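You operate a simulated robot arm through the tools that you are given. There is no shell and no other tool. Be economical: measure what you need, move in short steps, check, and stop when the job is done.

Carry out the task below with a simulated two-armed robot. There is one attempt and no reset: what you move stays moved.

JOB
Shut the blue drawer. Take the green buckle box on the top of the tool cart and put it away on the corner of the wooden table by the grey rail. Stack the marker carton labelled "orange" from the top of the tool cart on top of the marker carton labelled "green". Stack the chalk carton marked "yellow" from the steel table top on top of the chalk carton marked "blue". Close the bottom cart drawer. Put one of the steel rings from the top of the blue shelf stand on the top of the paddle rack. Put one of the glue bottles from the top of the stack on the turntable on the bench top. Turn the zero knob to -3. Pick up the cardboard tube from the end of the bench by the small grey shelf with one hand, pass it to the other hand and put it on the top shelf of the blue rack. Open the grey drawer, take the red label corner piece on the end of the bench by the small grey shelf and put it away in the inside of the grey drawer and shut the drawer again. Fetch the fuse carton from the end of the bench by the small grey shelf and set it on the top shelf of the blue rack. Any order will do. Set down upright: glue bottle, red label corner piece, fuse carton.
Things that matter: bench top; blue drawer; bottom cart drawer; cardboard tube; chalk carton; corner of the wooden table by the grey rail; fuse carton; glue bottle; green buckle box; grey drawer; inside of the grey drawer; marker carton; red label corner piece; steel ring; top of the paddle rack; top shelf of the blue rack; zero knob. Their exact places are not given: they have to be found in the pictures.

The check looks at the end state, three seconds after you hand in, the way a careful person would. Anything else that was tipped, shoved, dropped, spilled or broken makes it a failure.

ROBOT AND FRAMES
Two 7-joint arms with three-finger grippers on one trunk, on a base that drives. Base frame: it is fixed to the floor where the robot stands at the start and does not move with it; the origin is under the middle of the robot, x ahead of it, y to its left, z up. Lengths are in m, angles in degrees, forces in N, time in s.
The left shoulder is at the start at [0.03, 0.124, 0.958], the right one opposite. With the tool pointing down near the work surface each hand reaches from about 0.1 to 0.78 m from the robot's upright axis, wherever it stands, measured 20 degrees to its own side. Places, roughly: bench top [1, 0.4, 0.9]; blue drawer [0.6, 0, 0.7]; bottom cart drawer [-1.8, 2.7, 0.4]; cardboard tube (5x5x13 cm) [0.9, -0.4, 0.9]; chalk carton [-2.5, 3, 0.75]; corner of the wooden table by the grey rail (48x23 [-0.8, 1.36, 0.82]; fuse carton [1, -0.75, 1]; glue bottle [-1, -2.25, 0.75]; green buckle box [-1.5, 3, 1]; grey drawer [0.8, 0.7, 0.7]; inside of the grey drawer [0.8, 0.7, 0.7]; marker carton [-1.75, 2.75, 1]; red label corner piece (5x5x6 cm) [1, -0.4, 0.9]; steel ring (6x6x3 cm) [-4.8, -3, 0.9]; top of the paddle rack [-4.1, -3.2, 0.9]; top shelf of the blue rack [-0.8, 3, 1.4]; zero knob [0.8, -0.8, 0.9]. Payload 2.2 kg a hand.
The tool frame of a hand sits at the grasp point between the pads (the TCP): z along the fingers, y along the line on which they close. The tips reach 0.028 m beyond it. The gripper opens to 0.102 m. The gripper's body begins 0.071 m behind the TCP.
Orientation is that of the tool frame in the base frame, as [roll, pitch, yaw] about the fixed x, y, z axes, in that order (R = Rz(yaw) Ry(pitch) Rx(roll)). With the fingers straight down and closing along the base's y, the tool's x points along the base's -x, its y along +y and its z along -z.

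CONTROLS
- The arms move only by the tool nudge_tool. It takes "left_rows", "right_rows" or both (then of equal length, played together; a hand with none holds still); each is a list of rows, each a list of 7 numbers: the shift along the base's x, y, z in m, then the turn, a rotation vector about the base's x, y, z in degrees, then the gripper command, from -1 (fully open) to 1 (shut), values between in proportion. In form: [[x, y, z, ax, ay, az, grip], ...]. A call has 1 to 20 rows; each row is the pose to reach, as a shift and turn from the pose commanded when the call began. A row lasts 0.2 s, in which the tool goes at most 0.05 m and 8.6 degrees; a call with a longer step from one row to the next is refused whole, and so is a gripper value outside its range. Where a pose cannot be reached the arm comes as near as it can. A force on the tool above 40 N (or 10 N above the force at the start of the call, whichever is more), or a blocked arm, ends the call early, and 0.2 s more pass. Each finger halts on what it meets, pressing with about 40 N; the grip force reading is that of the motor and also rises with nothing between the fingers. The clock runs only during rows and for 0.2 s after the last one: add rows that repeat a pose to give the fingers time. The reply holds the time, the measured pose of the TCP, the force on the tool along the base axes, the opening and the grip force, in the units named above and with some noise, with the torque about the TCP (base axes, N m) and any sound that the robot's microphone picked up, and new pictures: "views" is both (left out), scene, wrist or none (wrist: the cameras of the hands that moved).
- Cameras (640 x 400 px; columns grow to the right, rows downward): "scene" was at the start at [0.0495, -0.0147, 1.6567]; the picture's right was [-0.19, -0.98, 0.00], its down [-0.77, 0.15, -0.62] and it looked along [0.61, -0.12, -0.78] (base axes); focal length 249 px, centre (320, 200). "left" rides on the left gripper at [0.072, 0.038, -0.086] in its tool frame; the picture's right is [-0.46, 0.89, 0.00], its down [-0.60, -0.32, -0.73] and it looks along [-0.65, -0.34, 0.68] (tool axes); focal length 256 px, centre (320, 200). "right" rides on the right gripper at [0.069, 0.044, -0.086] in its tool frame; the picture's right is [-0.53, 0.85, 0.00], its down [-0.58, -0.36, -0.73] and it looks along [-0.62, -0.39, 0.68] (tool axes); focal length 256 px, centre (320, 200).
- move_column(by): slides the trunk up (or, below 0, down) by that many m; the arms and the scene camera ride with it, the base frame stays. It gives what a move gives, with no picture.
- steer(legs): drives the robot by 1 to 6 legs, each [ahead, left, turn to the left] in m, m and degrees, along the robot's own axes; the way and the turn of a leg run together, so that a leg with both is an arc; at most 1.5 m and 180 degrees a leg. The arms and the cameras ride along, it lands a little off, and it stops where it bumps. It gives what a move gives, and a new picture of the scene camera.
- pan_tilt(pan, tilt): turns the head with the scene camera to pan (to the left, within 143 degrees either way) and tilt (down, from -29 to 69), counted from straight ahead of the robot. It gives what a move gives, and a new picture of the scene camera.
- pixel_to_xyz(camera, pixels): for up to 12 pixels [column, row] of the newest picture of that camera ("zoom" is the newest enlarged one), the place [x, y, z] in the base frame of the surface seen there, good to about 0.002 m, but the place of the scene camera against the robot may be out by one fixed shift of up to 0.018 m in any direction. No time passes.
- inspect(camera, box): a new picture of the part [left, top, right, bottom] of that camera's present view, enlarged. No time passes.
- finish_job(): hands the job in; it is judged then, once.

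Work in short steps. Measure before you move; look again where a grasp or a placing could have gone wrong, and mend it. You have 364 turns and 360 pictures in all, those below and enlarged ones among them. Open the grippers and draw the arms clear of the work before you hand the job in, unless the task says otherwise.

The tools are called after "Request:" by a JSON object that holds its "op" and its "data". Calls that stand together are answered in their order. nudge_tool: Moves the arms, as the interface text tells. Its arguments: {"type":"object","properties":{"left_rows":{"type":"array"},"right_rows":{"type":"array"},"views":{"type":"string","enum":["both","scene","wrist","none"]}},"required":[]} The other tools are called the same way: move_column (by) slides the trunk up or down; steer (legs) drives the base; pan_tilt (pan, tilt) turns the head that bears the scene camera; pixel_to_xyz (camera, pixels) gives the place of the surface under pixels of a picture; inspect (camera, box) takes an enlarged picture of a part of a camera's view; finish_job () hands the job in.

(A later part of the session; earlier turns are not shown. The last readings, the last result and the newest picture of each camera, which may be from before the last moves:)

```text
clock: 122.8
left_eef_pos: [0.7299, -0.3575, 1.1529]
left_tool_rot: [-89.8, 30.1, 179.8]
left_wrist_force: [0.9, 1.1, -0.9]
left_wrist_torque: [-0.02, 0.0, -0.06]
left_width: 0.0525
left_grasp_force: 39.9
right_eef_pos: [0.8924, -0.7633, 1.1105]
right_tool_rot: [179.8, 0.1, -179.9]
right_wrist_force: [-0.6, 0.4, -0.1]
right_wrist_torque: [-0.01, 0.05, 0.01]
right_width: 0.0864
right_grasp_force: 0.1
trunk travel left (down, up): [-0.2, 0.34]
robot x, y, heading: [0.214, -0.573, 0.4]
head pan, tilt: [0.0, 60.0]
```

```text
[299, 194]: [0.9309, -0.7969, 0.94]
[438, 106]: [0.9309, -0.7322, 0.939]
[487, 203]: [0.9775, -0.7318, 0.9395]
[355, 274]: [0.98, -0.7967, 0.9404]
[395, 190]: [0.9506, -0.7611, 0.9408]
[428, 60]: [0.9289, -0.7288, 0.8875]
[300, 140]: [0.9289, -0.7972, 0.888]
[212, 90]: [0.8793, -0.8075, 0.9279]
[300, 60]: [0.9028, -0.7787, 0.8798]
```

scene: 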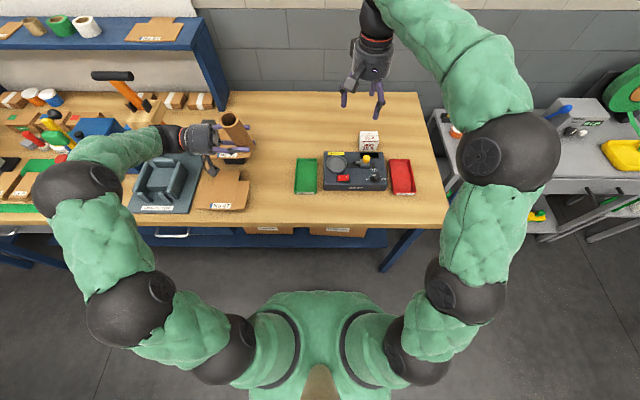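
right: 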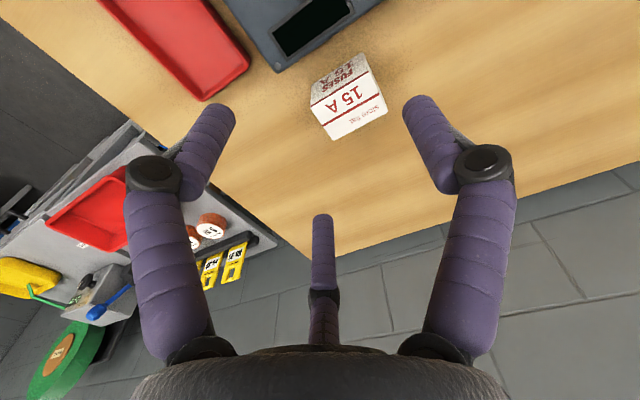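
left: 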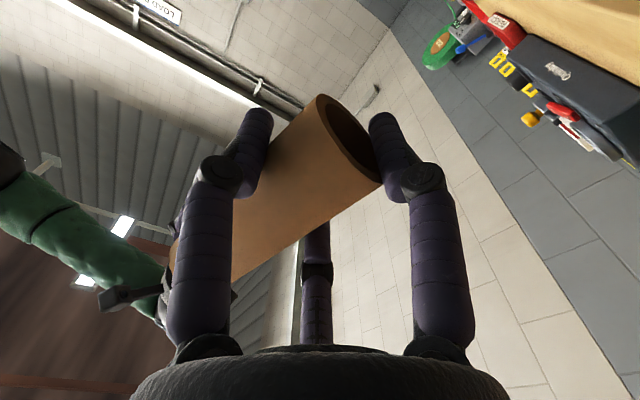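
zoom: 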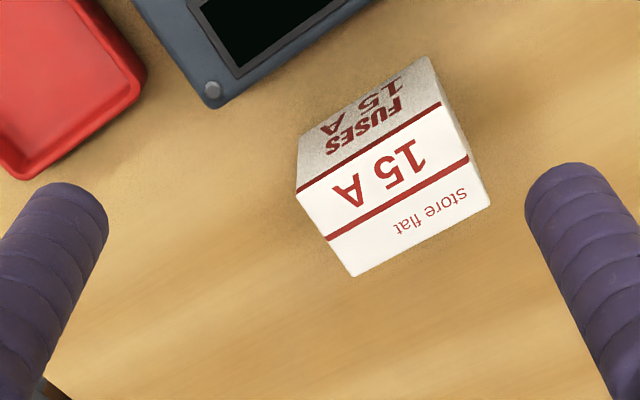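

Carton: x 0.931–0.979, y −0.797–−0.732, top 0.940. I yaw +30° (single finger at +x), go over (0.949,−0.7645) and check.

Request:
{"op": "nudge_tool", "data": {"right_rows": [[0.02, 0, -0.02, 0, 0, 7.5, -1], [0.04, 0, -0.04, 0, 0, 15, -1], [0.0566, -0.001, -0.06, 0, 0, 22.5, -1], [0.0566, -0.001, -0.08, 0, 0, 30, -1], [0.0566, -0.001, -0.095, 0, 0, 30, -1], [0.0566, -0.001, -0.095, 0, 0, 30, -1]], "views": "wrist"}}

```text
clock: 124.2
left_eef_pos: [0.7273, -0.3582, 1.1539]
left_tool_rot: [-89.8, 30.1, 179.7]
left_wrist_force: [0.3, -0.7, 0.1]
left_wrist_torque: [-0.01, 0.0, 0.06]
left_width: 0.0523
left_grasp_force: 39.9
right_eef_pos: [0.9483, -0.7631, 1.0161]
right_tool_rot: [179.8, 0.2, -149.8]
right_wrist_force: [0.4, -0.2, 0.0]
right_wrist_torque: [-0.02, -0.01, 0.01]
right_width: 0.1019
right_grasp_force: 0.1
trunk travel left (down, up): [-0.2, 0.34]
robot x, y, heading: [0.2144, -0.5709, 0.4]
head pan, tilt: [0.0, 60.0]
```

right: 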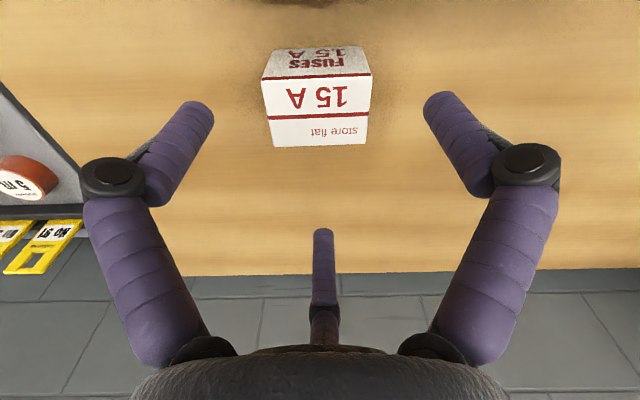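

With yaw 30 the pair would touch only the carton's edges; yaw 0 clamps the x faces with two fingers and +y face with the third. I turn back −30°, to (0.955,−0.7585), and descend.

Request:
{"op": "nudge_tool", "data": {"right_rows": [[0.002, 0.002, 0, 0, 0, -7.5, -1], [0.004, 0.003, 0, 0, 0, -15, -1], [0.006, 0.004, 0, 0, 0, -22.5, -1], [0.0065, 0.0048, 0, 0, 0, -30, -1], [0.0065, 0.0048, -0.03, 0, 0, -30, -1], [0.0065, 0.0048, -0.06, 0, 0, -30, -1], [0.0065, 0.0048, -0.094, 0, 0, -30, -1], [0.0065, 0.0048, -0.094, 0, 0, -30, -1]], "views": "wrist"}}

```text
clock: 126.0
left_eef_pos: [0.7274, -0.3575, 1.1547]
left_tool_rot: [-89.8, 30.1, 179.7]
left_wrist_force: [1.2, 0.3, 0.3]
left_wrist_torque: [-0.03, -0.03, 0.0]
left_width: 0.0526
left_grasp_force: 39.7
right_eef_pos: [0.9557, -0.7558, 0.9217]
right_tool_rot: [179.7, 0.2, -179.9]
right_wrist_force: [0.1, 0.2, 0.2]
right_wrist_torque: [0.01, 0.0, -0.02]
right_width: 0.1018
right_grasp_force: 0.0
trunk travel left (down, up): [-0.2, 0.34]
robot x, y, heading: [0.2101, -0.5741, 0.4]
head pan, tilt: [0.0, 60.0]
```

right: 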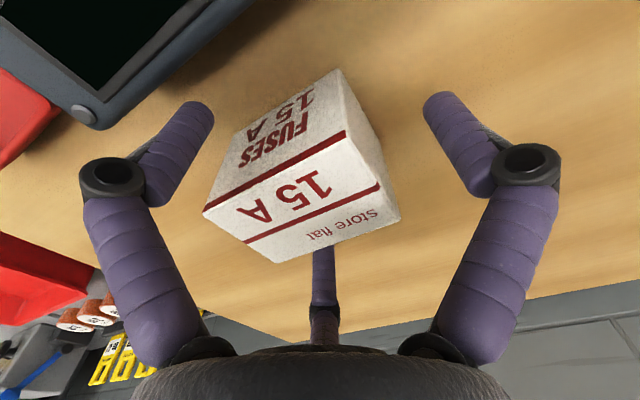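

Fingers surround the carton: one at the label face, one behind, one at +y. I close gently.

Request:
{"op": "nudge_tool", "data": {"right_rows": [[0, -0.001, 0, 0, 0, 0, -0.6], [0, -0.001, 0, 0, 0, 0, -0.3], [0, -0.001, 0, 0, 0, 0, -0.1], [0, -0.001, 0, 0, 0, 0, 0.1], [0, -0.001, 0, 0, 0, 0, 0.3], [0, -0.001, 0, 0, 0, 0, 0.5]], "views": "wrist"}}

```text
clock: 127.4
left_eef_pos: [0.7289, -0.3582, 1.1539]
left_tool_rot: [-89.9, 30.1, 179.7]
left_wrist_force: [-0.6, 0.4, -1.3]
left_wrist_torque: [0.0, -0.01, -0.01]
left_width: 0.0519
left_grasp_force: 39.8
right_eef_pos: [0.9557, -0.7582, 0.9207]
right_tool_rot: [179.8, 0.0, -179.8]
right_wrist_force: [0.0, -0.1, -0.3]
right_wrist_torque: [0.05, 0.02, -0.04]
right_width: 0.0584
right_grasp_force: 39.6
trunk travel left (down, up): [-0.2, 0.34]
robot x, y, heading: [0.2082, -0.5734, 0.2]
head pan, tilt: [0.0, 60.0]
```

right: 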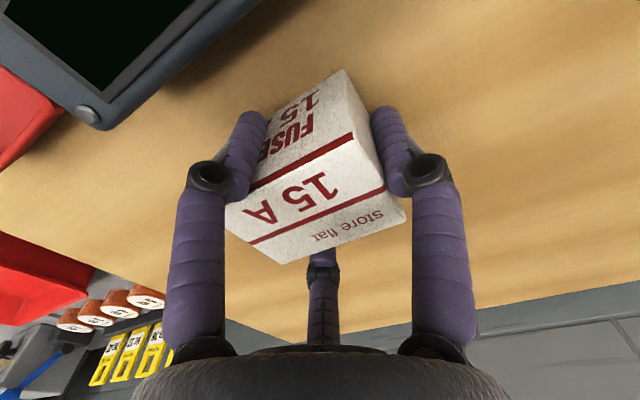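

Gripped at 0.058. I lift straight up slowly, then pull back.

Request:
{"op": "nudge_tool", "data": {"right_rows": [[0, 0, 0.02, 0, 0, 0, 0.5], [0, 0, 0.05, 0, 0, 0, 0.5], [0, 0, 0.08, 0, 0, 0, 0.5], [-0.02, 0, 0.11, 0, 0, 0, 0.5], [-0.05, 0, 0.14, 0, 0, 0, 0.5], [-0.08, 0, 0.17, 0, 0, 0, 0.5], [-0.11, 0, 0.2, 0, 0, 0, 0.5], [-0.14, 0, 0.23, 0, 0, 0, 0.5]], "views": "wrist"}}

```text
clock: 129.2
left_eef_pos: [0.7265, -0.358, 1.1554]
left_tool_rot: [-89.9, 30.2, 179.7]
left_wrist_force: [-0.8, -0.8, 0.2]
left_wrist_torque: [0.03, 0.01, 0.01]
left_width: 0.0521
left_grasp_force: 40.1
right_eef_pos: [0.814, -0.7562, 1.151]
right_tool_rot: [179.8, 0.1, -179.8]
right_wrist_force: [0.1, -0.6, -0.7]
right_wrist_torque: [0.01, -0.07, 0.02]
right_width: 0.0579
right_grasp_force: 39.6
trunk travel left (down, up): [-0.2, 0.34]
robot x, y, heading: [0.2116, -0.5733, 0.2]
head pan, tilt: [0.0, 60.0]
```

right: 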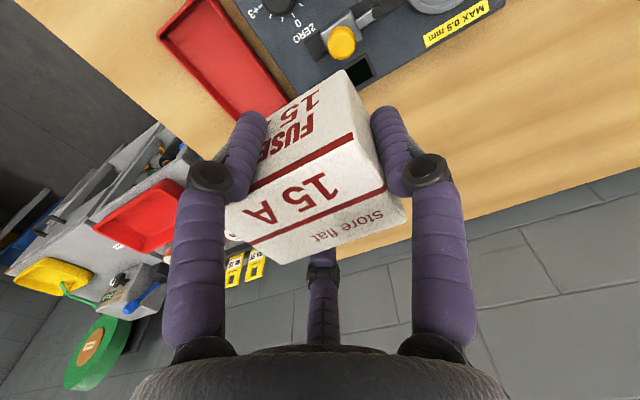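

Both items held. I back away 0.5 m and turn to look to the left side of the room.

Request:
{"op": "steer", "data": {"legs": [[-0.55, 0, 0], [0, 0, 90]]}}

Request:
{"op": "pan_tilt", "data": {"pan": 0, "tilt": 20}}

```text
clock: 135.1
left_eef_pos: [-0.329, -0.0271, 1.1435]
left_tool_rot: [-88.7, 28.4, -114.6]
left_wrist_force: [0.1, -0.4, 0.1]
left_wrist_torque: [0.01, 0.03, 0.01]
left_width: 0.0513
left_grasp_force: 40.4
right_eef_pos: [0.0597, -0.0878, 1.1499]
right_tool_rot: [179.7, 0.1, -112.3]
right_wrist_force: [-0.4, -1.3, -1.3]
right_wrist_torque: [-0.02, -0.02, 0.02]
right_width: 0.0582
right_grasp_force: 24.7
trunk travel left (down, up): [-0.2, 0.34]
robot x, y, heading: [-0.3423, -0.577, 67.6]
head pan, tilt: [0.0, 60.0]
stopped in leg 2: the robot was blocked; the commanded pose is now the measured one
```

scene: 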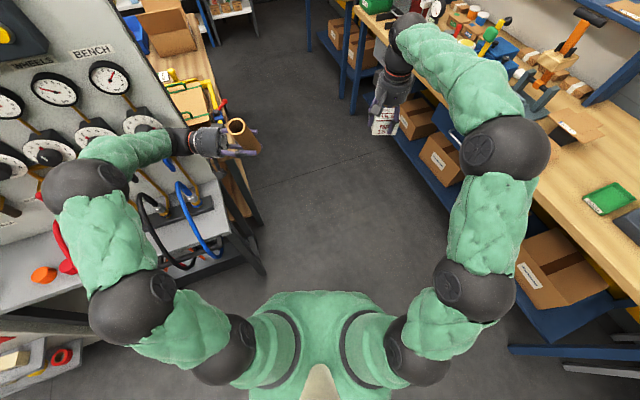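

```text
clock: 136.2
left_eef_pos: [-0.3283, -0.0255, 1.1443]
left_tool_rot: [-88.8, 28.4, -114.5]
left_wrist_force: [-0.1, -0.8, -0.8]
left_wrist_torque: [0.04, 0.02, 0.03]
left_width: 0.0514
left_grasp_force: 40.0
right_eef_pos: [0.0597, -0.0885, 1.1504]
right_tool_rot: [179.6, 0.0, -112.3]
right_wrist_force: [-0.5, 0.1, -1.7]
right_wrist_torque: [0.0, -0.01, 0.0]
right_width: 0.0581
right_grasp_force: 24.7
trunk travel left (down, up): [-0.2, 0.34]
robot x, y, heading: [-0.3442, -0.5722, 67.4]
head pan, tilt: [0.0, 20.0]
```

scene: 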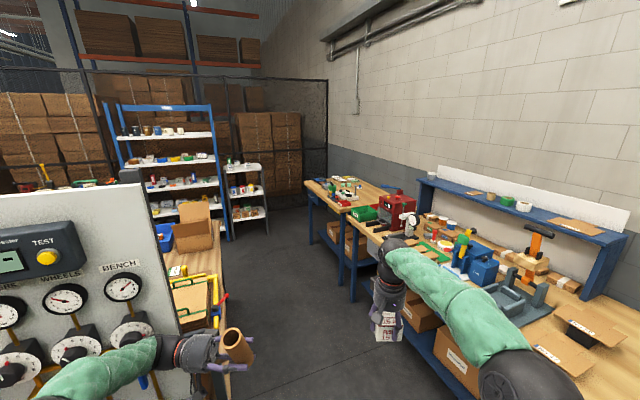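

The turn was blocked by the gauge console on the left. I turn back a few degrees and shift away from it, then check the console.

Request:
{"op": "steer", "data": {"legs": [[0, 0, -12], [0.15, -0.15, 0]]}}

```text
clock: 138.6
left_eef_pos: [-0.0025, -0.0018, 1.1431]
left_tool_rot: [-88.7, 28.5, -126.5]
left_wrist_force: [0.3, 1.5, 0.2]
left_wrist_torque: [-0.02, -0.05, -0.06]
left_width: 0.0513
left_grasp_force: 40.0
right_eef_pos: [0.3617, -0.1458, 1.1509]
right_tool_rot: [179.7, 0.0, -124.5]
right_wrist_force: [0.0, 0.7, -2.8]
right_wrist_torque: [0.0, 0.05, -0.01]
right_width: 0.0585
right_grasp_force: 24.9
trunk travel left (down, up): [-0.2, 0.34]
robot x, y, heading: [-0.1313, -0.537, 55.7]
head pan, tilt: [0.0, 20.0]
```

scene: 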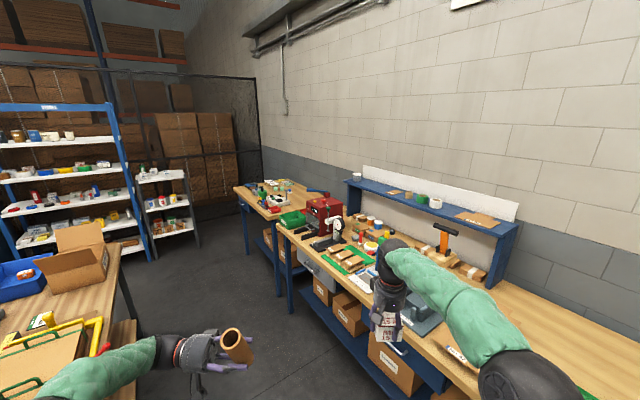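

I pan left to check the console and room layout.

Request:
{"op": "pan_tilt", "data": {"pan": 70, "tilt": 30}}

```text
clock: 140.0
left_eef_pos: [-0.005, -0.0027, 1.1438]
left_tool_rot: [-88.7, 28.5, -126.6]
left_wrist_force: [-0.2, 0.0, -0.8]
left_wrist_torque: [0.03, 0.02, 0.01]
left_width: 0.0512
left_grasp_force: 39.6
right_eef_pos: [0.3617, -0.145, 1.1502]
right_tool_rot: [179.8, 0.2, -124.6]
right_wrist_force: [0.0, -0.3, -1.5]
right_wrist_torque: [0.0, 0.02, -0.01]
right_width: 0.0584
right_grasp_force: 24.2
trunk travel left (down, up): [-0.2, 0.34]
robot x, y, heading: [-0.1353, -0.5405, 55.7]
head pan, tilt: [70.0, 30.0]
```

scene: 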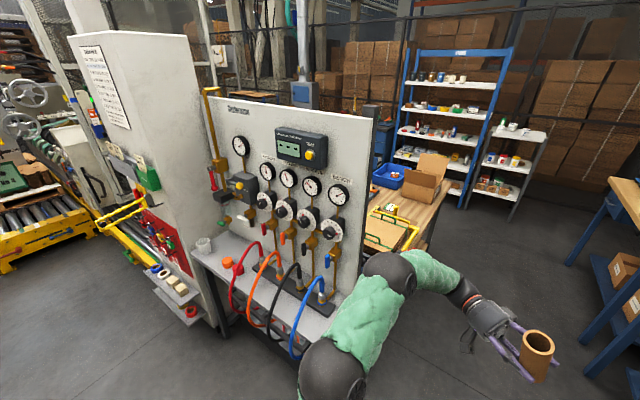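

Console is intact. I measure obstacles: panel edge, wooden table corners, rack shelf.

Request:
{"op": "pixel_to_xyz", "data": {"camera": "scene", "pixels": [[372, 125], [330, 330], [345, 290], [440, 200], [420, 245], [455, 75], [410, 75], [500, 78], [455, 82], [450, 200], [620, 205], [545, 135]]}}

Request:
{"op": "inspect", "data": {"camera": "scene", "box": [340, 30, 560, 260]}}

```text
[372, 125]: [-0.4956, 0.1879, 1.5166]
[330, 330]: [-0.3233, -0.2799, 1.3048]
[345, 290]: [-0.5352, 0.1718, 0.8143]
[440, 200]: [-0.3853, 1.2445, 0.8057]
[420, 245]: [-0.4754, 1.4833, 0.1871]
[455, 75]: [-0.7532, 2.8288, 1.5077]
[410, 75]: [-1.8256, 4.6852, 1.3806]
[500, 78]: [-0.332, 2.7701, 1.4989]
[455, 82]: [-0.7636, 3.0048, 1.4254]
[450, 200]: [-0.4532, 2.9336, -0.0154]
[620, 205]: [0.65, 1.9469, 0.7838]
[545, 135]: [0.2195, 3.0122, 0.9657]
```

```text
1.74 times, centred on (450, 145) of scene
```

zoom: 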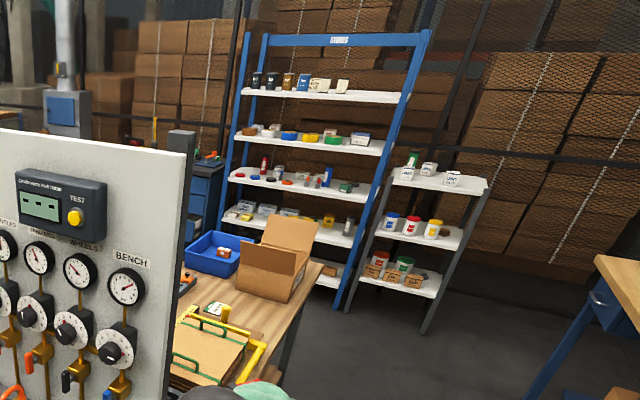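

Console edge x≈−0.49, table edge x≈−0.38, rack front y≈2.8 with top shelf z≈1.44, free at its right part. I shift to the corridor middle and turn to face +y.

Request:
{"op": "steer", "data": {"legs": [[0.113, -0.165, 0], [0, 0, 34.3]]}}

Request:
{"op": "pan_tilt", "data": {"pan": 0, "tilt": 25}}

```text
clock: 143.2
left_eef_pos: [-0.1257, -0.018, 1.144]
left_tool_rot: [-88.7, 28.5, -92.7]
left_wrist_force: [0.9, -0.3, -0.8]
left_wrist_torque: [0.0, -0.01, 0.0]
left_width: 0.051
left_grasp_force: 39.8
right_eef_pos: [0.2571, 0.0674, 1.1506]
right_tool_rot: [179.8, 0.0, -90.7]
right_wrist_force: [-0.4, -0.1, -0.4]
right_wrist_torque: [0.0, -0.02, 0.0]
right_width: 0.0581
right_grasp_force: 24.6
trunk travel left (down, up): [-0.2, 0.34]
robot x, y, heading: [0.0661, -0.5347, 89.3]
head pan, tilt: [70.0, 30.0]
```

scene: 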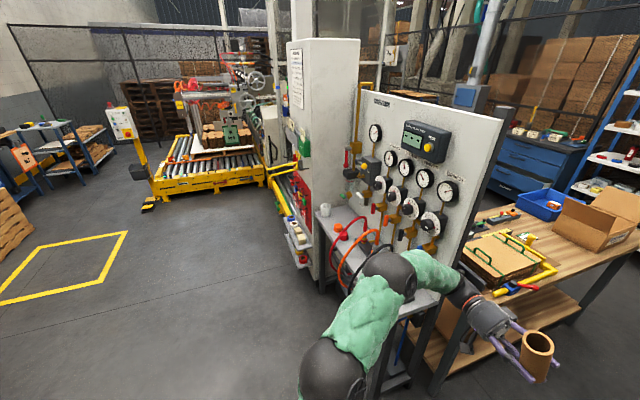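

```text
clock: 144.7
left_eef_pos: [-0.1252, -0.0171, 1.1449]
left_tool_rot: [-88.7, 28.6, -92.7]
left_wrist_force: [0.6, 0.2, -1.0]
left_wrist_torque: [0.05, -0.01, -0.05]
left_width: 0.051
left_grasp_force: 40.5
right_eef_pos: [0.2569, 0.0672, 1.1512]
right_tool_rot: [179.8, 0.1, -90.7]
right_wrist_force: [-0.7, 0.1, -1.1]
right_wrist_torque: [-0.02, -0.03, 0.01]
right_width: 0.0583
right_grasp_force: 24.6
trunk travel left (down, up): [-0.2, 0.34]
robot x, y, heading: [0.0653, -0.5373, 89.5]
head pan, tilt: [0.0, 25.0]
```

scene: 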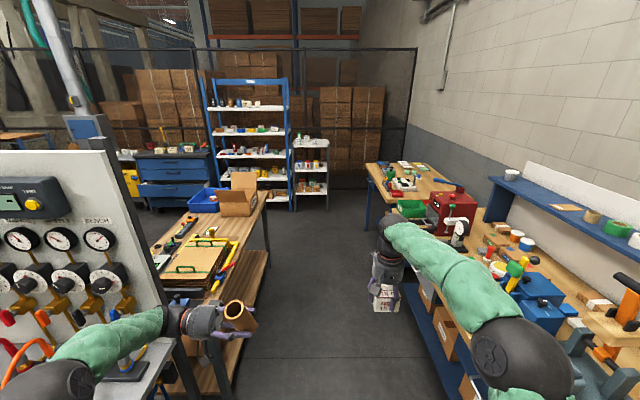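

I shift 0.07 right for clearance from the panel edge, and drive forward 1.4 m.

Request:
{"op": "steer", "data": {"legs": [[0, -0.07, 0.5], [1.4, 0, 0]]}}

```text
clock: 152.2
left_eef_pos: [-0.0618, 1.3665, 1.1442]
left_tool_rot: [-88.9, 28.5, -92.0]
left_wrist_force: [-0.6, 0.0, -1.1]
left_wrist_torque: [0.0, 0.03, -0.02]
left_width: 0.051
left_grasp_force: 39.9
right_eef_pos: [0.3203, 1.4572, 1.1508]
right_tool_rot: [179.8, 0.1, -89.9]
right_wrist_force: [-0.1, 0.2, -0.7]
right_wrist_torque: [-0.03, -0.04, 0.01]
right_width: 0.0582
right_grasp_force: 24.5
trunk travel left (down, up): [-0.2, 0.34]
robot x, y, heading: [0.1335, 0.8504, 89.9]
head pan, tilt: [0.0, 25.0]
```

scene: 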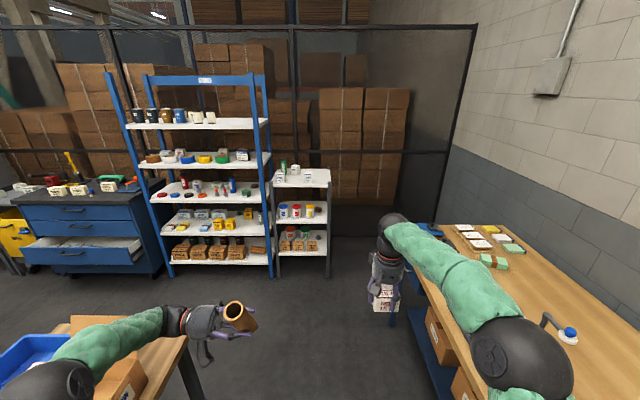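

I enlarge the rack's top shelf.

Request:
{"op": "inspect", "data": {"camera": "scene", "box": [110, 60, 290, 170]}}

```text
3.56 times, centred on (200, 115) of scene
```

zoom: 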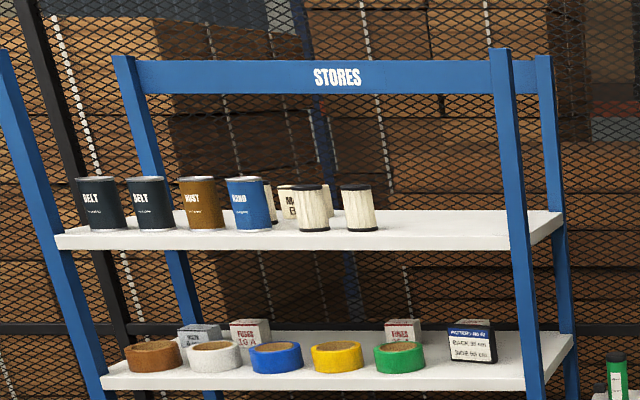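

Request:
{"op": "pixel_to_xyz", "data": {"camera": "zoom", "pixels": [[420, 240], [450, 225], [430, 215], [310, 228], [357, 228], [505, 80], [510, 230], [20, 150], [75, 228], [340, 75], [545, 230], [480, 215]]}}

```text
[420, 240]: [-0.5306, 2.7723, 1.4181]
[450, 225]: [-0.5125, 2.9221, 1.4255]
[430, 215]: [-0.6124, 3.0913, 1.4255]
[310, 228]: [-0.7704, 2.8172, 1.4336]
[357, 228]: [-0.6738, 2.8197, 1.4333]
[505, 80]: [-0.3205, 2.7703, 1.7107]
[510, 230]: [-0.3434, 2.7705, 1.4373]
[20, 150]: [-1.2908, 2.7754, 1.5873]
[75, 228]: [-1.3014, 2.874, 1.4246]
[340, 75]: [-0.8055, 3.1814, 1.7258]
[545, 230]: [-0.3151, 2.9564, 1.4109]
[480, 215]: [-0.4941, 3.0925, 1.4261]
```

Top shelf: z≈1.439 true, free area x −0.62…−0.38, y 2.79–3.1; header is at the back. I drive forward 1.1 m, then left 0.6 m.

Request:
{"op": "steer", "data": {"legs": [[1.1, 0, 0], [0, 0.6, 0]]}}

```text
clock: 160.8
left_eef_pos: [-0.7422, 2.3994, 1.1444]
left_tool_rot: [-88.7, 28.6, -87.9]
left_wrist_force: [0.0, 0.0, -0.1]
left_wrist_torque: [0.01, 0.03, -0.04]
left_width: 0.0508
left_grasp_force: 39.6
right_eef_pos: [-0.3678, 2.5156, 1.1523]
right_tool_rot: [179.8, 0.1, -85.8]
right_wrist_force: [0.1, -0.4, -0.5]
right_wrist_torque: [0.0, 0.0, 0.04]
right_width: 0.0583
right_grasp_force: 24.4
trunk travel left (down, up): [-0.2, 0.34]
robot x, y, heading: [-0.5102, 1.9056, 93.9]
head pan, tilt: [0.0, 25.0]
```

scene: 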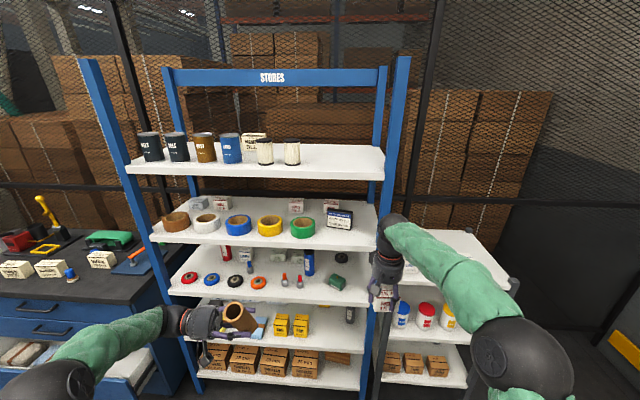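

Correct the heading and raise the trunk.

Request:
{"op": "steer", "data": {"legs": [[0, 0, -3.9]]}}

Request:
{"op": "move_column", "data": {"by": 0.33}}

```text
clock: 161.7
left_eef_pos: [-0.7044, 2.4136, 1.1446]
left_tool_rot: [-88.8, 28.5, -91.8]
left_wrist_force: [0.3, 0.0, -0.3]
left_wrist_torque: [-0.01, 0.0, 0.02]
left_width: 0.0509
left_grasp_force: 40.1
right_eef_pos: [-0.325, 2.505, 1.1508]
right_tool_rot: [179.7, 0.1, -89.8]
right_wrist_force: [0.1, -0.3, -1.3]
right_wrist_torque: [0.03, 0.02, -0.01]
right_width: 0.0584
right_grasp_force: 24.8
trunk travel left (down, up): [-0.2, 0.34]
robot x, y, heading: [-0.506, 1.9015, 90.0]
head pan, tilt: [0.0, 25.0]
```

scene: 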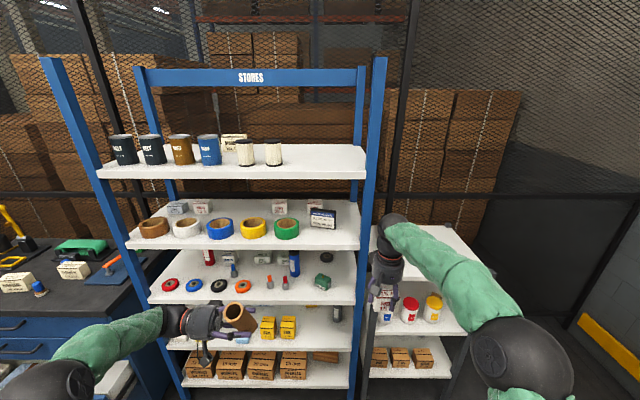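

```text
clock: 164.9
left_eef_pos: [-0.7071, 2.4135, 1.4748]
left_tool_rot: [-88.8, 28.6, -91.8]
left_wrist_force: [0.0, -0.2, -0.7]
left_wrist_torque: [0.03, 0.0, -0.03]
left_width: 0.0506
left_grasp_force: 39.7
right_eef_pos: [-0.3252, 2.5046, 1.4813]
right_tool_rot: [179.8, 0.1, -89.8]
right_wrist_force: [0.5, 0.5, -0.8]
right_wrist_torque: [0.02, 0.05, -0.01]
right_width: 0.0581
right_grasp_force: 24.9
trunk travel left (down, up): [-0.53, 0.01]
robot x, y, heading: [-0.5062, 1.8964, 90.4]
head pan, tilt: [0.0, 25.0]
```

I raise the right hand 0.1 and roll the left hand back to tool-down (tube becomes horizontal), rising too.

Request:
{"op": "nudge_tool", "data": {"left_rows": [[0, -0.01, 0.01, 0, 8.5, 0, 0.8], [0, -0.02, 0.02, 0, 17, 0, 0.8], [0, -0.02, 0.03, 0, 25.5, 0, 0.8], [0, -0.02, 0.04, 0, 34, 0, 0.8], [0, -0.02, 0.05, 0, 42.5, 0, 0.8], [0, -0.02, 0.06, 0, 51, 0, 0.8], [0, -0.02, 0.07, 0, 59.5, 0, 0.8], [0, -0.02, 0.08, 0, 68, 0, 0.8], [0, -0.02, 0.09, 0, 76.5, 0, 0.8], [0, -0.02, 0.1, 0, 85, 0, 0.8], [0, -0.02, 0.1, 0, 90, 0, 0.8]], "right_rows": [[0, 0, 0.01, 0, 0, 0, 0.8], [0, 0, 0.02, 0, 0, 0, 0.8], [0, 0, 0.03, 0, 0, 0, 0.8], [0, 0, 0.04, 0, 0, 0, 0.8], [0, 0, 0.05, 0, 0, 0, 0.8], [0, 0, 0.06, 0, 0, 0, 0.8], [0, 0, 0.07, 0, 0, 0, 0.8], [0, 0, 0.08, 0, 0, 0, 0.8], [0, 0, 0.09, 0, 0, 0, 0.8], [0, 0, 0.1, 0, 0, 0, 0.8], [0, 0, 0.1, 0, 0, 0, 0.8]], "views": "both"}}

```text
clock: 167.3
left_eef_pos: [-0.7075, 2.3931, 1.5744]
left_tool_rot: [-178.1, -1.7, -118.4]
left_wrist_force: [0.6, -0.2, -1.2]
left_wrist_torque: [0.0, 0.03, 0.03]
left_width: 0.0511
left_grasp_force: 30.3
right_eef_pos: [-0.3252, 2.5041, 1.5815]
right_tool_rot: [179.8, 0.1, -89.8]
right_wrist_force: [-0.5, 0.1, -0.6]
right_wrist_torque: [0.01, 0.01, 0.0]
right_width: 0.0584
right_grasp_force: 36.1
trunk travel left (down, up): [-0.53, 0.01]
robot x, y, heading: [-0.5093, 1.9001, 90.7]
head pan, tilt: [0.0, 25.0]
```

scene: 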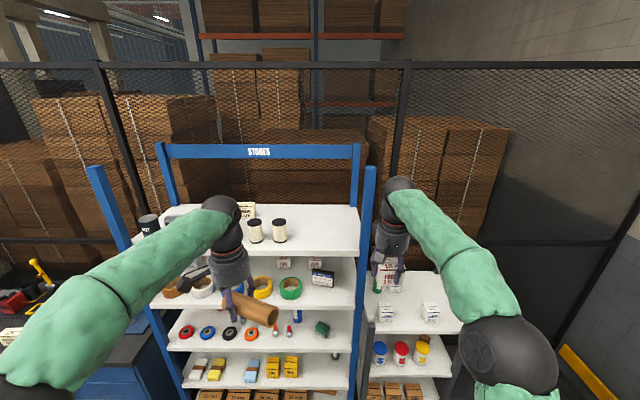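
right: 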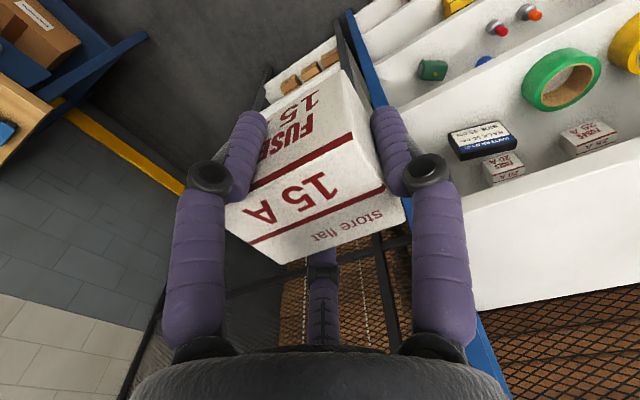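
left: 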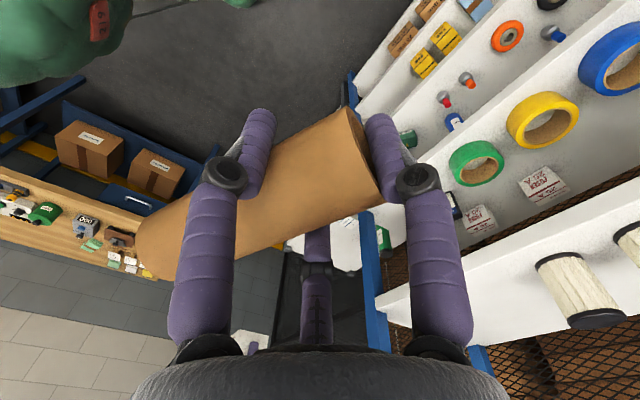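

Tube is secure crosswise. For the carton I want a stretched, straight arm clear of the right post, so I move the base 0.27 ahead and 0.12 left.

Request:
{"op": "steer", "data": {"legs": [[0, 0.12, -0.5], [0.25, 0, 0]]}}

```text
clock: 170.0
left_eef_pos: [-0.8261, 2.6428, 1.5744]
left_tool_rot: [-177.9, -1.6, -118.4]
left_wrist_force: [-0.1, -0.6, -0.7]
left_wrist_torque: [0.05, 0.04, -0.01]
left_width: 0.051
left_grasp_force: 30.4
right_eef_pos: [-0.4447, 2.7544, 1.5818]
right_tool_rot: [179.7, 0.2, -89.5]
right_wrist_force: [0.3, 0.6, -1.1]
right_wrist_torque: [-0.05, 0.01, 0.02]
right_width: 0.0581
right_grasp_force: 35.6
trunk travel left (down, up): [-0.53, 0.01]
robot x, y, heading: [-0.6262, 2.1502, 90.3]
head pan, tilt: [0.0, 25.0]
```

scene: 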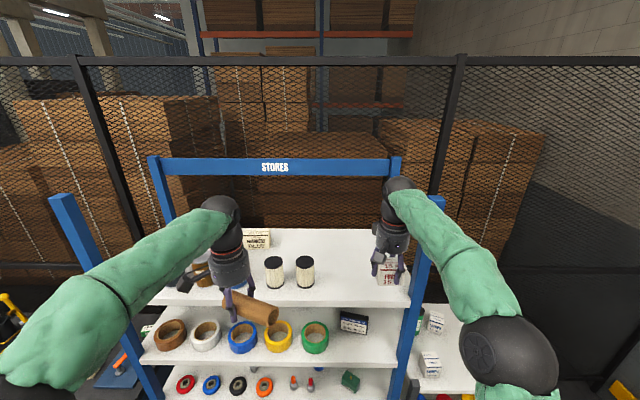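

I check the clearance between forearm and right post, and the shelf surface heights.

Request:
{"op": "pixel_to_xyz", "data": {"camera": "scene", "pixels": [[437, 202], [420, 260], [425, 225], [400, 205], [440, 225], [345, 260], [345, 285], [305, 285], [380, 250], [340, 300]]}}

Request:
{"op": "inspect", "data": {"camera": "scene", "box": [300, 160, 480, 320]}}

```text
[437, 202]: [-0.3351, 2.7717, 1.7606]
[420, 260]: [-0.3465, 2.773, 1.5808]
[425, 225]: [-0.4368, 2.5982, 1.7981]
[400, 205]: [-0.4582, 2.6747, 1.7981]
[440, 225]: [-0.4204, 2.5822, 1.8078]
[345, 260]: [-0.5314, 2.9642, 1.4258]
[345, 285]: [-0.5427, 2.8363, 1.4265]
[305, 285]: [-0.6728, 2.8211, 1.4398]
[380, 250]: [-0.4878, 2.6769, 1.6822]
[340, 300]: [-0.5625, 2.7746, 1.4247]
```

```text
2.50 times, centred on (390, 240) of scene
```

zoom: 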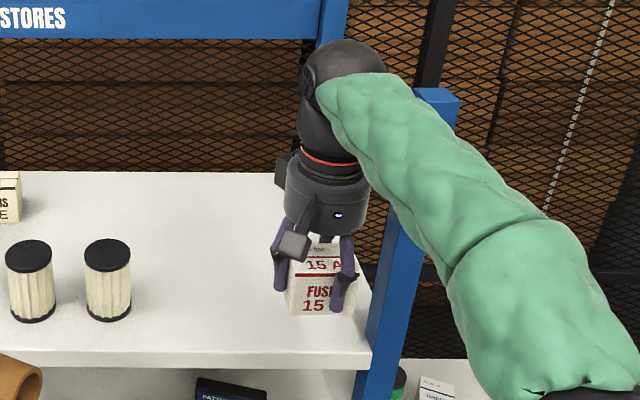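

Forearm would pass near the post, so I put the carton at x≈−0.53 instead and the tube to its right. I move the right hand to above that and measure the shelf with its camera.

Request:
{"op": "nudge_tool", "data": {"right_rows": [[-0.04, 0.01, 0, 0, 0, 0, 0.8], [-0.075, 0.03, 0, 0, 0, 0, 0.8], [-0.091, 0.06, 0, 0, 0, 0, 0.8], [-0.091, 0.1, 0, 0, 0, 0, 0.8], [-0.091, 0.135, 0, 0, 0, 0, 0.8], [-0.091, 0.135, -0.04, 0, 0, 0, 0.8], [-0.091, 0.135, -0.06, 0, 0, 0, 0.8]], "views": "both"}}

```text
clock: 171.6
left_eef_pos: [-0.828, 2.6436, 1.5744]
left_tool_rot: [-177.8, -1.5, -118.4]
left_wrist_force: [-0.5, -0.6, 0.1]
left_wrist_torque: [0.01, 0.0, 0.03]
left_width: 0.0509
left_grasp_force: 30.8
right_eef_pos: [-0.5403, 2.8389, 1.5182]
right_tool_rot: [179.7, 0.2, -89.5]
right_wrist_force: [-0.3, 0.7, -0.8]
right_wrist_torque: [0.01, 0.0, -0.01]
right_width: 0.058
right_grasp_force: 35.8
right hand out of reach, approached as far as the arm can: row 3, 4, 5, 6, 7
trunk travel left (down, up): [-0.53, 0.01]
robot x, y, heading: [-0.624, 2.1498, 90.3]
head pan, tilt: [0.0, 25.0]
```

scene: 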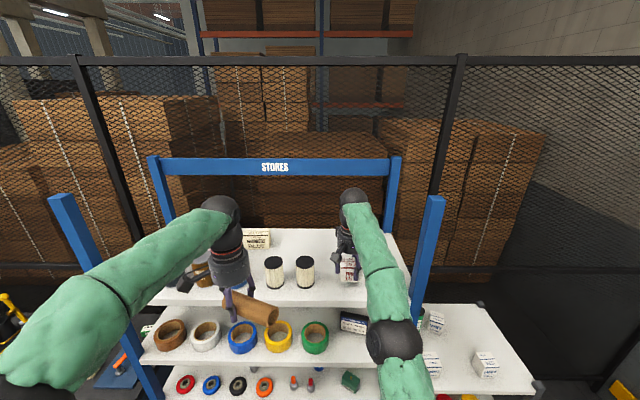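
right: 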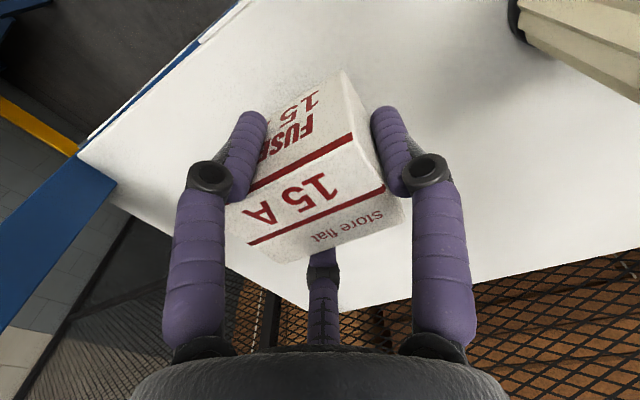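

I drive 6 cm closer and measure the shelf with the right camera first.

Request:
{"op": "pixel_to_xyz", "data": {"camera": "right", "pixels": [[200, 100], [450, 100], [500, 200], [530, 30], [480, 270]]}}

Request:
{"op": "steer", "data": {"legs": [[0.06, 0, 0]]}}

```text
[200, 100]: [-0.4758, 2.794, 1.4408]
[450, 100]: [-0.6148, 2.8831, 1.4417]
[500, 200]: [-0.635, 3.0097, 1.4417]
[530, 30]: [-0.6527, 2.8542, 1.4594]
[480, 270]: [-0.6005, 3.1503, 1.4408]
```

```text
clock: 172.6
left_eef_pos: [-0.828, 2.6991, 1.5762]
left_tool_rot: [-177.9, -1.5, -118.4]
left_wrist_force: [-0.6, -0.1, -0.9]
left_wrist_torque: [0.05, 0.02, 0.03]
left_width: 0.0511
left_grasp_force: 30.6
right_eef_pos: [-0.541, 2.8938, 1.5206]
right_tool_rot: [179.9, 0.3, -89.6]
right_wrist_force: [0.8, -0.4, -0.3]
right_wrist_torque: [0.02, -0.05, -0.03]
right_width: 0.0583
right_grasp_force: 36.4
trunk travel left (down, up): [-0.53, 0.01]
robot x, y, heading: [-0.6238, 2.2085, 90.3]
head pan, tilt: [0.0, 25.0]
```

scene: 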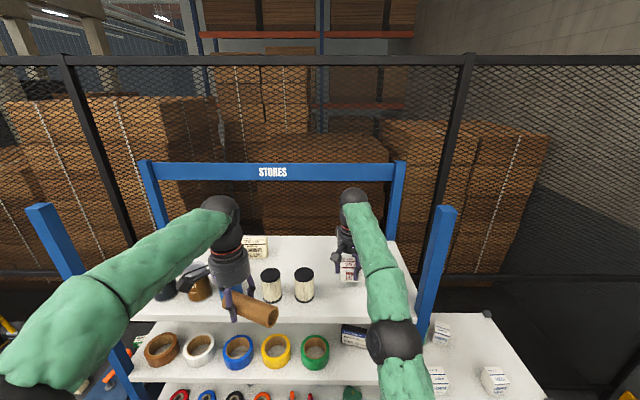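

Shelf z 1.441. I lower by 0.037 and check the contact force.

Request:
{"op": "nudge_tool", "data": {"right_rows": [[0, 0, -0.015, 0, 0, 0, 0.8], [0, 0, -0.027, 0, 0, 0, 0.8], [0, 0, -0.034, 0, 0, 0, 0.8], [0, 0, -0.038, 0, 0, 0, 0.8], [0, 0, -0.038, 0, 0, 0, 0.8]], "views": "wrist"}}

```text
clock: 173.8
left_eef_pos: [-0.8273, 2.7034, 1.5752]
left_tool_rot: [-177.9, -1.5, -118.4]
left_wrist_force: [-0.3, -0.1, -1.4]
left_wrist_torque: [-0.02, 0.01, 0.02]
left_width: 0.0508
left_grasp_force: 30.4
right_eef_pos: [-0.5415, 2.8969, 1.4813]
right_tool_rot: [179.7, 0.2, -89.6]
right_wrist_force: [0.6, -1.0, 5.5]
right_wrist_torque: [-0.27, 0.18, 0.08]
right_width: 0.0581
right_grasp_force: 35.9
trunk travel left (down, up): [-0.53, 0.01]
robot x, y, heading: [-0.6258, 2.2116, 90.5]
head pan, tilt: [0.0, 25.0]
```

right: 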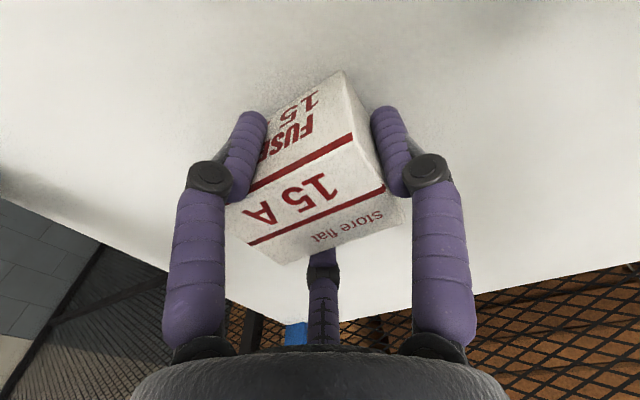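

Contact felt (5.5 N up). I open moderately and rise straight up, then withdraw.

Request:
{"op": "nudge_tool", "data": {"right_rows": [[0, 0, 0, 0, 0, 0, 0.2], [0, 0, 0, 0, 0, 0, -0.2], [0, 0, 0, 0, 0, 0, -0.4], [0, 0, 0, 0, 0, 0, -0.4], [0, 0, 0.02, 0, 0, 0, -0.4], [0, 0, 0.05, 0, 0, 0, -0.4], [0, 0, 0.09, 0, 0, 0, -0.4], [0, 0, 0.12, 0, 0, 0, -0.4]], "views": "wrist"}}

```text
clock: 175.6
left_eef_pos: [-0.8271, 2.7025, 1.575]
left_tool_rot: [-178.0, -1.6, -118.4]
left_wrist_force: [-0.2, -0.5, -0.6]
left_wrist_torque: [0.03, 0.0, 0.01]
left_width: 0.0508
left_grasp_force: 30.8
right_eef_pos: [-0.5374, 2.8716, 1.5662]
right_tool_rot: [179.8, 0.2, -89.6]
right_wrist_force: [0.4, 0.4, -0.1]
right_wrist_torque: [-0.05, -0.01, 0.02]
right_width: 0.0715
right_grasp_force: 0.0
right hand out of reach, approached as far as the arm can: row 6, 7, 8
trunk travel left (down, up): [-0.53, 0.01]
robot x, y, heading: [-0.6244, 2.21, 90.1]
head pan, tilt: [0.0, 25.0]
```

right: 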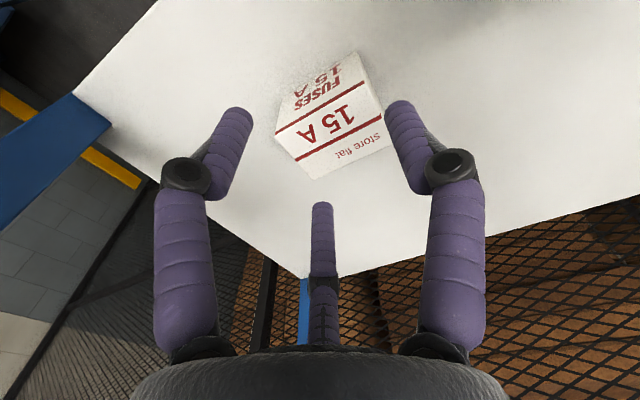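

Carton stands upright. I withdraw the right hand back and out to the right.

Request:
{"op": "nudge_tool", "data": {"right_rows": [[0, -0.03, 0, 0, 0, 0, -0.4], [0, -0.06, 0, 0, 0, 0, -0.4], [0, -0.1, 0, 0, 0, 0, -0.4], [0.01, -0.14, 0, 0, 0, 0, -0.4], [0.02, -0.18, 0, 0, 0, 0, -0.4], [0.05, -0.22, 0, 0, 0, 0, -0.4], [0.08, -0.26, 0, 0, 0, 0, -0.4], [0.12, -0.29, 0, 0, 0, 0, -0.4], [0.16, -0.32, 0, 0, 0, 0, -0.4], [0.19, -0.35, 0, 0, 0, 0, -0.4]], "views": "scene"}}

```text
clock: 177.8
left_eef_pos: [-0.8278, 2.7008, 1.576]
left_tool_rot: [-177.9, -1.5, -118.4]
left_wrist_force: [0.3, -0.7, -0.2]
left_wrist_torque: [0.04, 0.03, 0.01]
left_width: 0.0508
left_grasp_force: 30.8
right_eef_pos: [-0.3499, 2.5227, 1.575]
right_tool_rot: [179.8, 0.3, -89.5]
right_wrist_force: [-0.8, 0.6, 0.5]
right_wrist_torque: [0.01, -0.01, 0.02]
right_width: 0.0712
right_grasp_force: 0.1
trunk travel left (down, up): [-0.53, 0.01]
robot x, y, heading: [-0.6253, 2.2085, 90.5]
head pan, tilt: [0.0, 25.0]
```

scene: 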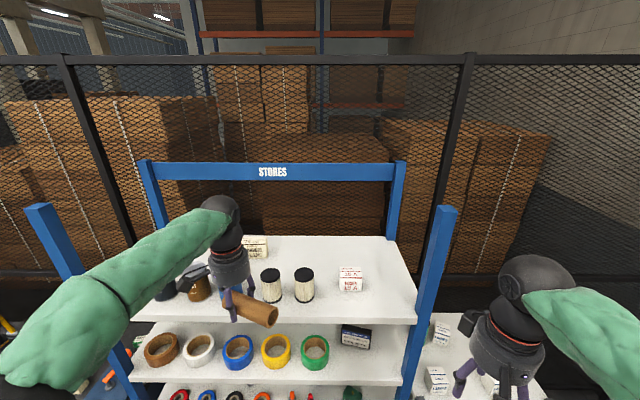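

Carton fine. I drive 0.2 m right so the left hand can lay the tube at the shelf's right part.

Request:
{"op": "steer", "data": {"legs": [[0, -0.2, 0]]}}

Request:
{"op": "nudge_tool", "data": {"left_rows": [[0.0, -0.02, 0, 0, 0, 8.5, 0.8], [0.0, -0.04, 0, 0, 0, 17, 0.8], [0.0, -0.06, 0, 0, 0, 25.5, 0.8], [0.02, -0.06, 0, 0, 0, 34, 0.8], [0.04, -0.06, 0, 0, 0, 42.5, 0.8], [0.06, -0.06, 0, 0, 0, 51, 0.8], [0.08, -0.06, 0, 0, 0, 59.5, 0.8], [0.1, -0.06, 0, 0, 0, 68, 0.8], [0.12, -0.06, 0, 0, 0, 76.5, 0.8], [0.14, -0.06, 0, 0, 0, 85, 0.8], [0.14, -0.06, 0, 0, 0, 90, 0.8]], "views": "both"}}

```text
clock: 179.4
left_eef_pos: [-0.6259, 2.7042, 1.5746]
left_tool_rot: [-177.8, -1.4, -118.2]
left_wrist_force: [-0.4, 1.3, -0.6]
left_wrist_torque: [0.03, 0.0, 0.0]
left_width: 0.0512
left_grasp_force: 30.7
right_eef_pos: [-0.15, 2.5259, 1.5745]
right_tool_rot: [179.8, 0.2, -89.4]
right_wrist_force: [0.4, -0.3, 0.5]
right_wrist_torque: [0.03, -0.06, 0.0]
right_width: 0.0712
right_grasp_force: 0.0
trunk travel left (down, up): [-0.53, 0.01]
robot x, y, heading: [-0.4272, 2.2102, 90.7]
head pan, tilt: [0.0, 25.0]
```

scene: 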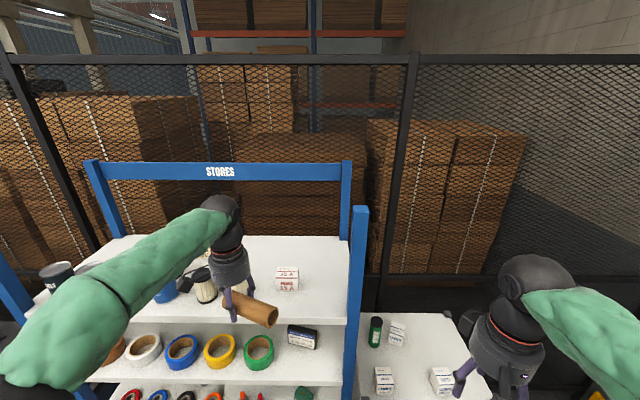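

```text
clock: 181.8
left_eef_pos: [-0.4851, 2.6429, 1.577]
left_tool_rot: [-177.9, -1.6, -28.1]
left_wrist_force: [0.1, 0.0, 0.2]
left_wrist_torque: [-0.02, 0.01, 0.02]
left_width: 0.0508
left_grasp_force: 30.5
right_eef_pos: [-0.1479, 2.5278, 1.5744]
right_tool_rot: [179.8, 0.2, -89.5]
right_wrist_force: [-0.5, 0.1, -0.1]
right_wrist_torque: [0.03, -0.01, -0.02]
right_width: 0.0714
right_grasp_force: 0.1
trunk travel left (down, up): [-0.53, 0.01]
robot x, y, heading: [-0.4237, 2.2148, 90.6]
head pan, tilt: [0.0, 25.0]
```

scene: 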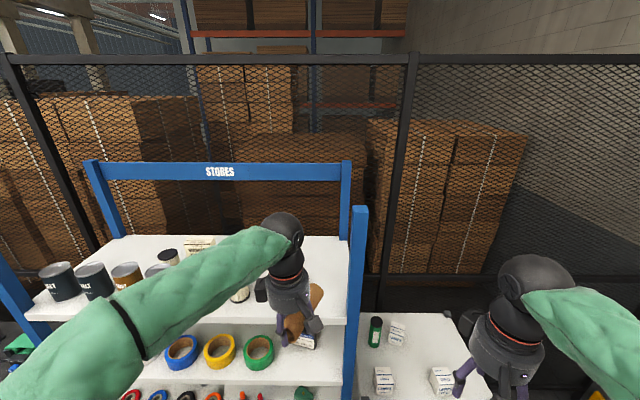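
left: 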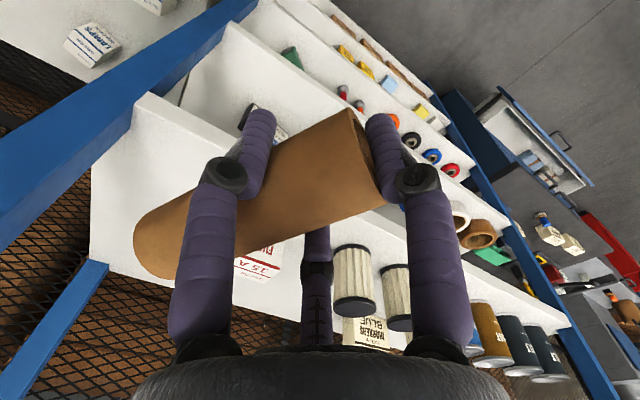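

I measure the tube's ends to know its tilt in the hand.

Request:
{"op": "pixel_to_xyz", "data": {"camera": "left", "pixels": [[350, 112], [382, 200], [300, 165], [250, 220], [200, 250], [145, 240], [180, 275], [150, 270], [330, 130]]}}

```text
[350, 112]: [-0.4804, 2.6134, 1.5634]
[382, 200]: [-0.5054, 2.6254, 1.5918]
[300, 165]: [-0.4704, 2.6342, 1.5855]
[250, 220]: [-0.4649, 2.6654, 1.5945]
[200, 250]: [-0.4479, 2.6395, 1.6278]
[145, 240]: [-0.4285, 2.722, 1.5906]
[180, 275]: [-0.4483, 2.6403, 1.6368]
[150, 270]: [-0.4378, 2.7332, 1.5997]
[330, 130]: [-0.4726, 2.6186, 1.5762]
```

Request:
{"op": "pixel_to_xyz", "data": {"camera": "left", "pixels": [[345, 166], [320, 178], [290, 192], [265, 204], [170, 248], [160, 253], [138, 228], [136, 240], [340, 117], [372, 205]]}}

```text
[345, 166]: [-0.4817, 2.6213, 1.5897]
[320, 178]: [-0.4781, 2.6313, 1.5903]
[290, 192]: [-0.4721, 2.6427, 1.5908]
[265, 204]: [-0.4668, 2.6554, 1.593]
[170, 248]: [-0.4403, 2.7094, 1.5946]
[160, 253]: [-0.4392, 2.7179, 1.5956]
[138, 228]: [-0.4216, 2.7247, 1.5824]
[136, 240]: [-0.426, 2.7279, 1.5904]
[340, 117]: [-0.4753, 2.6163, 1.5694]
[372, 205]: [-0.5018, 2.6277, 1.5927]
```

Tube is level within ~4°. I take it to (−0.45,2.83) above the shelf, then lower to tips just above the shelf.

Request:
{"op": "nudge_tool", "data": {"left_rows": [[0.01, 0.04, 0, 0, 0, 0, 0.8], [0.02, 0.08, 0, 0, 0, 0, 0.8], [0.03, 0.12, 0, 0, 0, 0, 0.8], [0.035, 0.16, 0, 0, 0, 0, 0.8], [0.035, 0.187, 0, 0, 0, 0, 0.8], [0.035, 0.187, -0.04, 0, 0, 0, 0.8], [0.035, 0.187, -0.07, 0, 0, 0, 0.8], [0.035, 0.187, -0.09, 0, 0, 0, 0.8], [0.035, 0.187, -0.103, 0, 0, 0, 0.8], [0.035, 0.187, -0.103, 0, 0, 0, 0.8]], "views": "both"}}

```text
clock: 184.0
left_eef_pos: [-0.4502, 2.8321, 1.474]
left_tool_rot: [-177.8, -1.5, -28.3]
left_wrist_force: [-0.3, 0.4, 0.0]
left_wrist_torque: [-0.02, 0.0, 0.01]
left_width: 0.0509
left_grasp_force: 30.2
right_eef_pos: [-0.1473, 2.5269, 1.5733]
right_tool_rot: [179.7, 0.2, -89.5]
right_wrist_force: [0.6, -0.4, -0.4]
right_wrist_torque: [-0.01, -0.01, 0.03]
right_width: 0.0714
right_grasp_force: 0.1
trunk travel left (down, up): [-0.53, 0.01]
robot x, y, heading: [-0.423, 2.2154, 90.5]
head pan, tilt: [0.0, 25.0]
```

scene: 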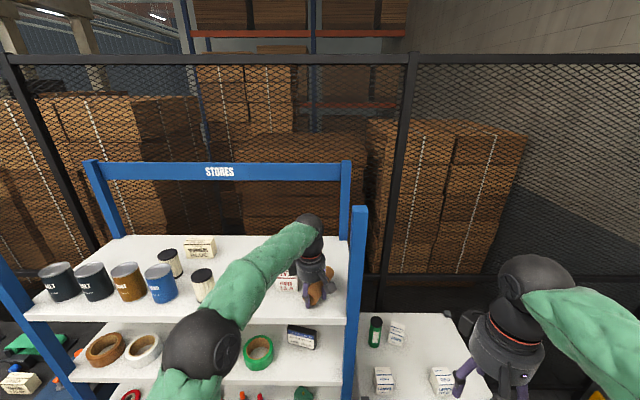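
left: 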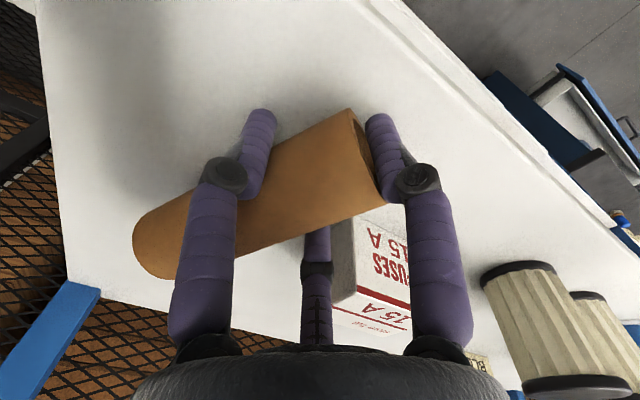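

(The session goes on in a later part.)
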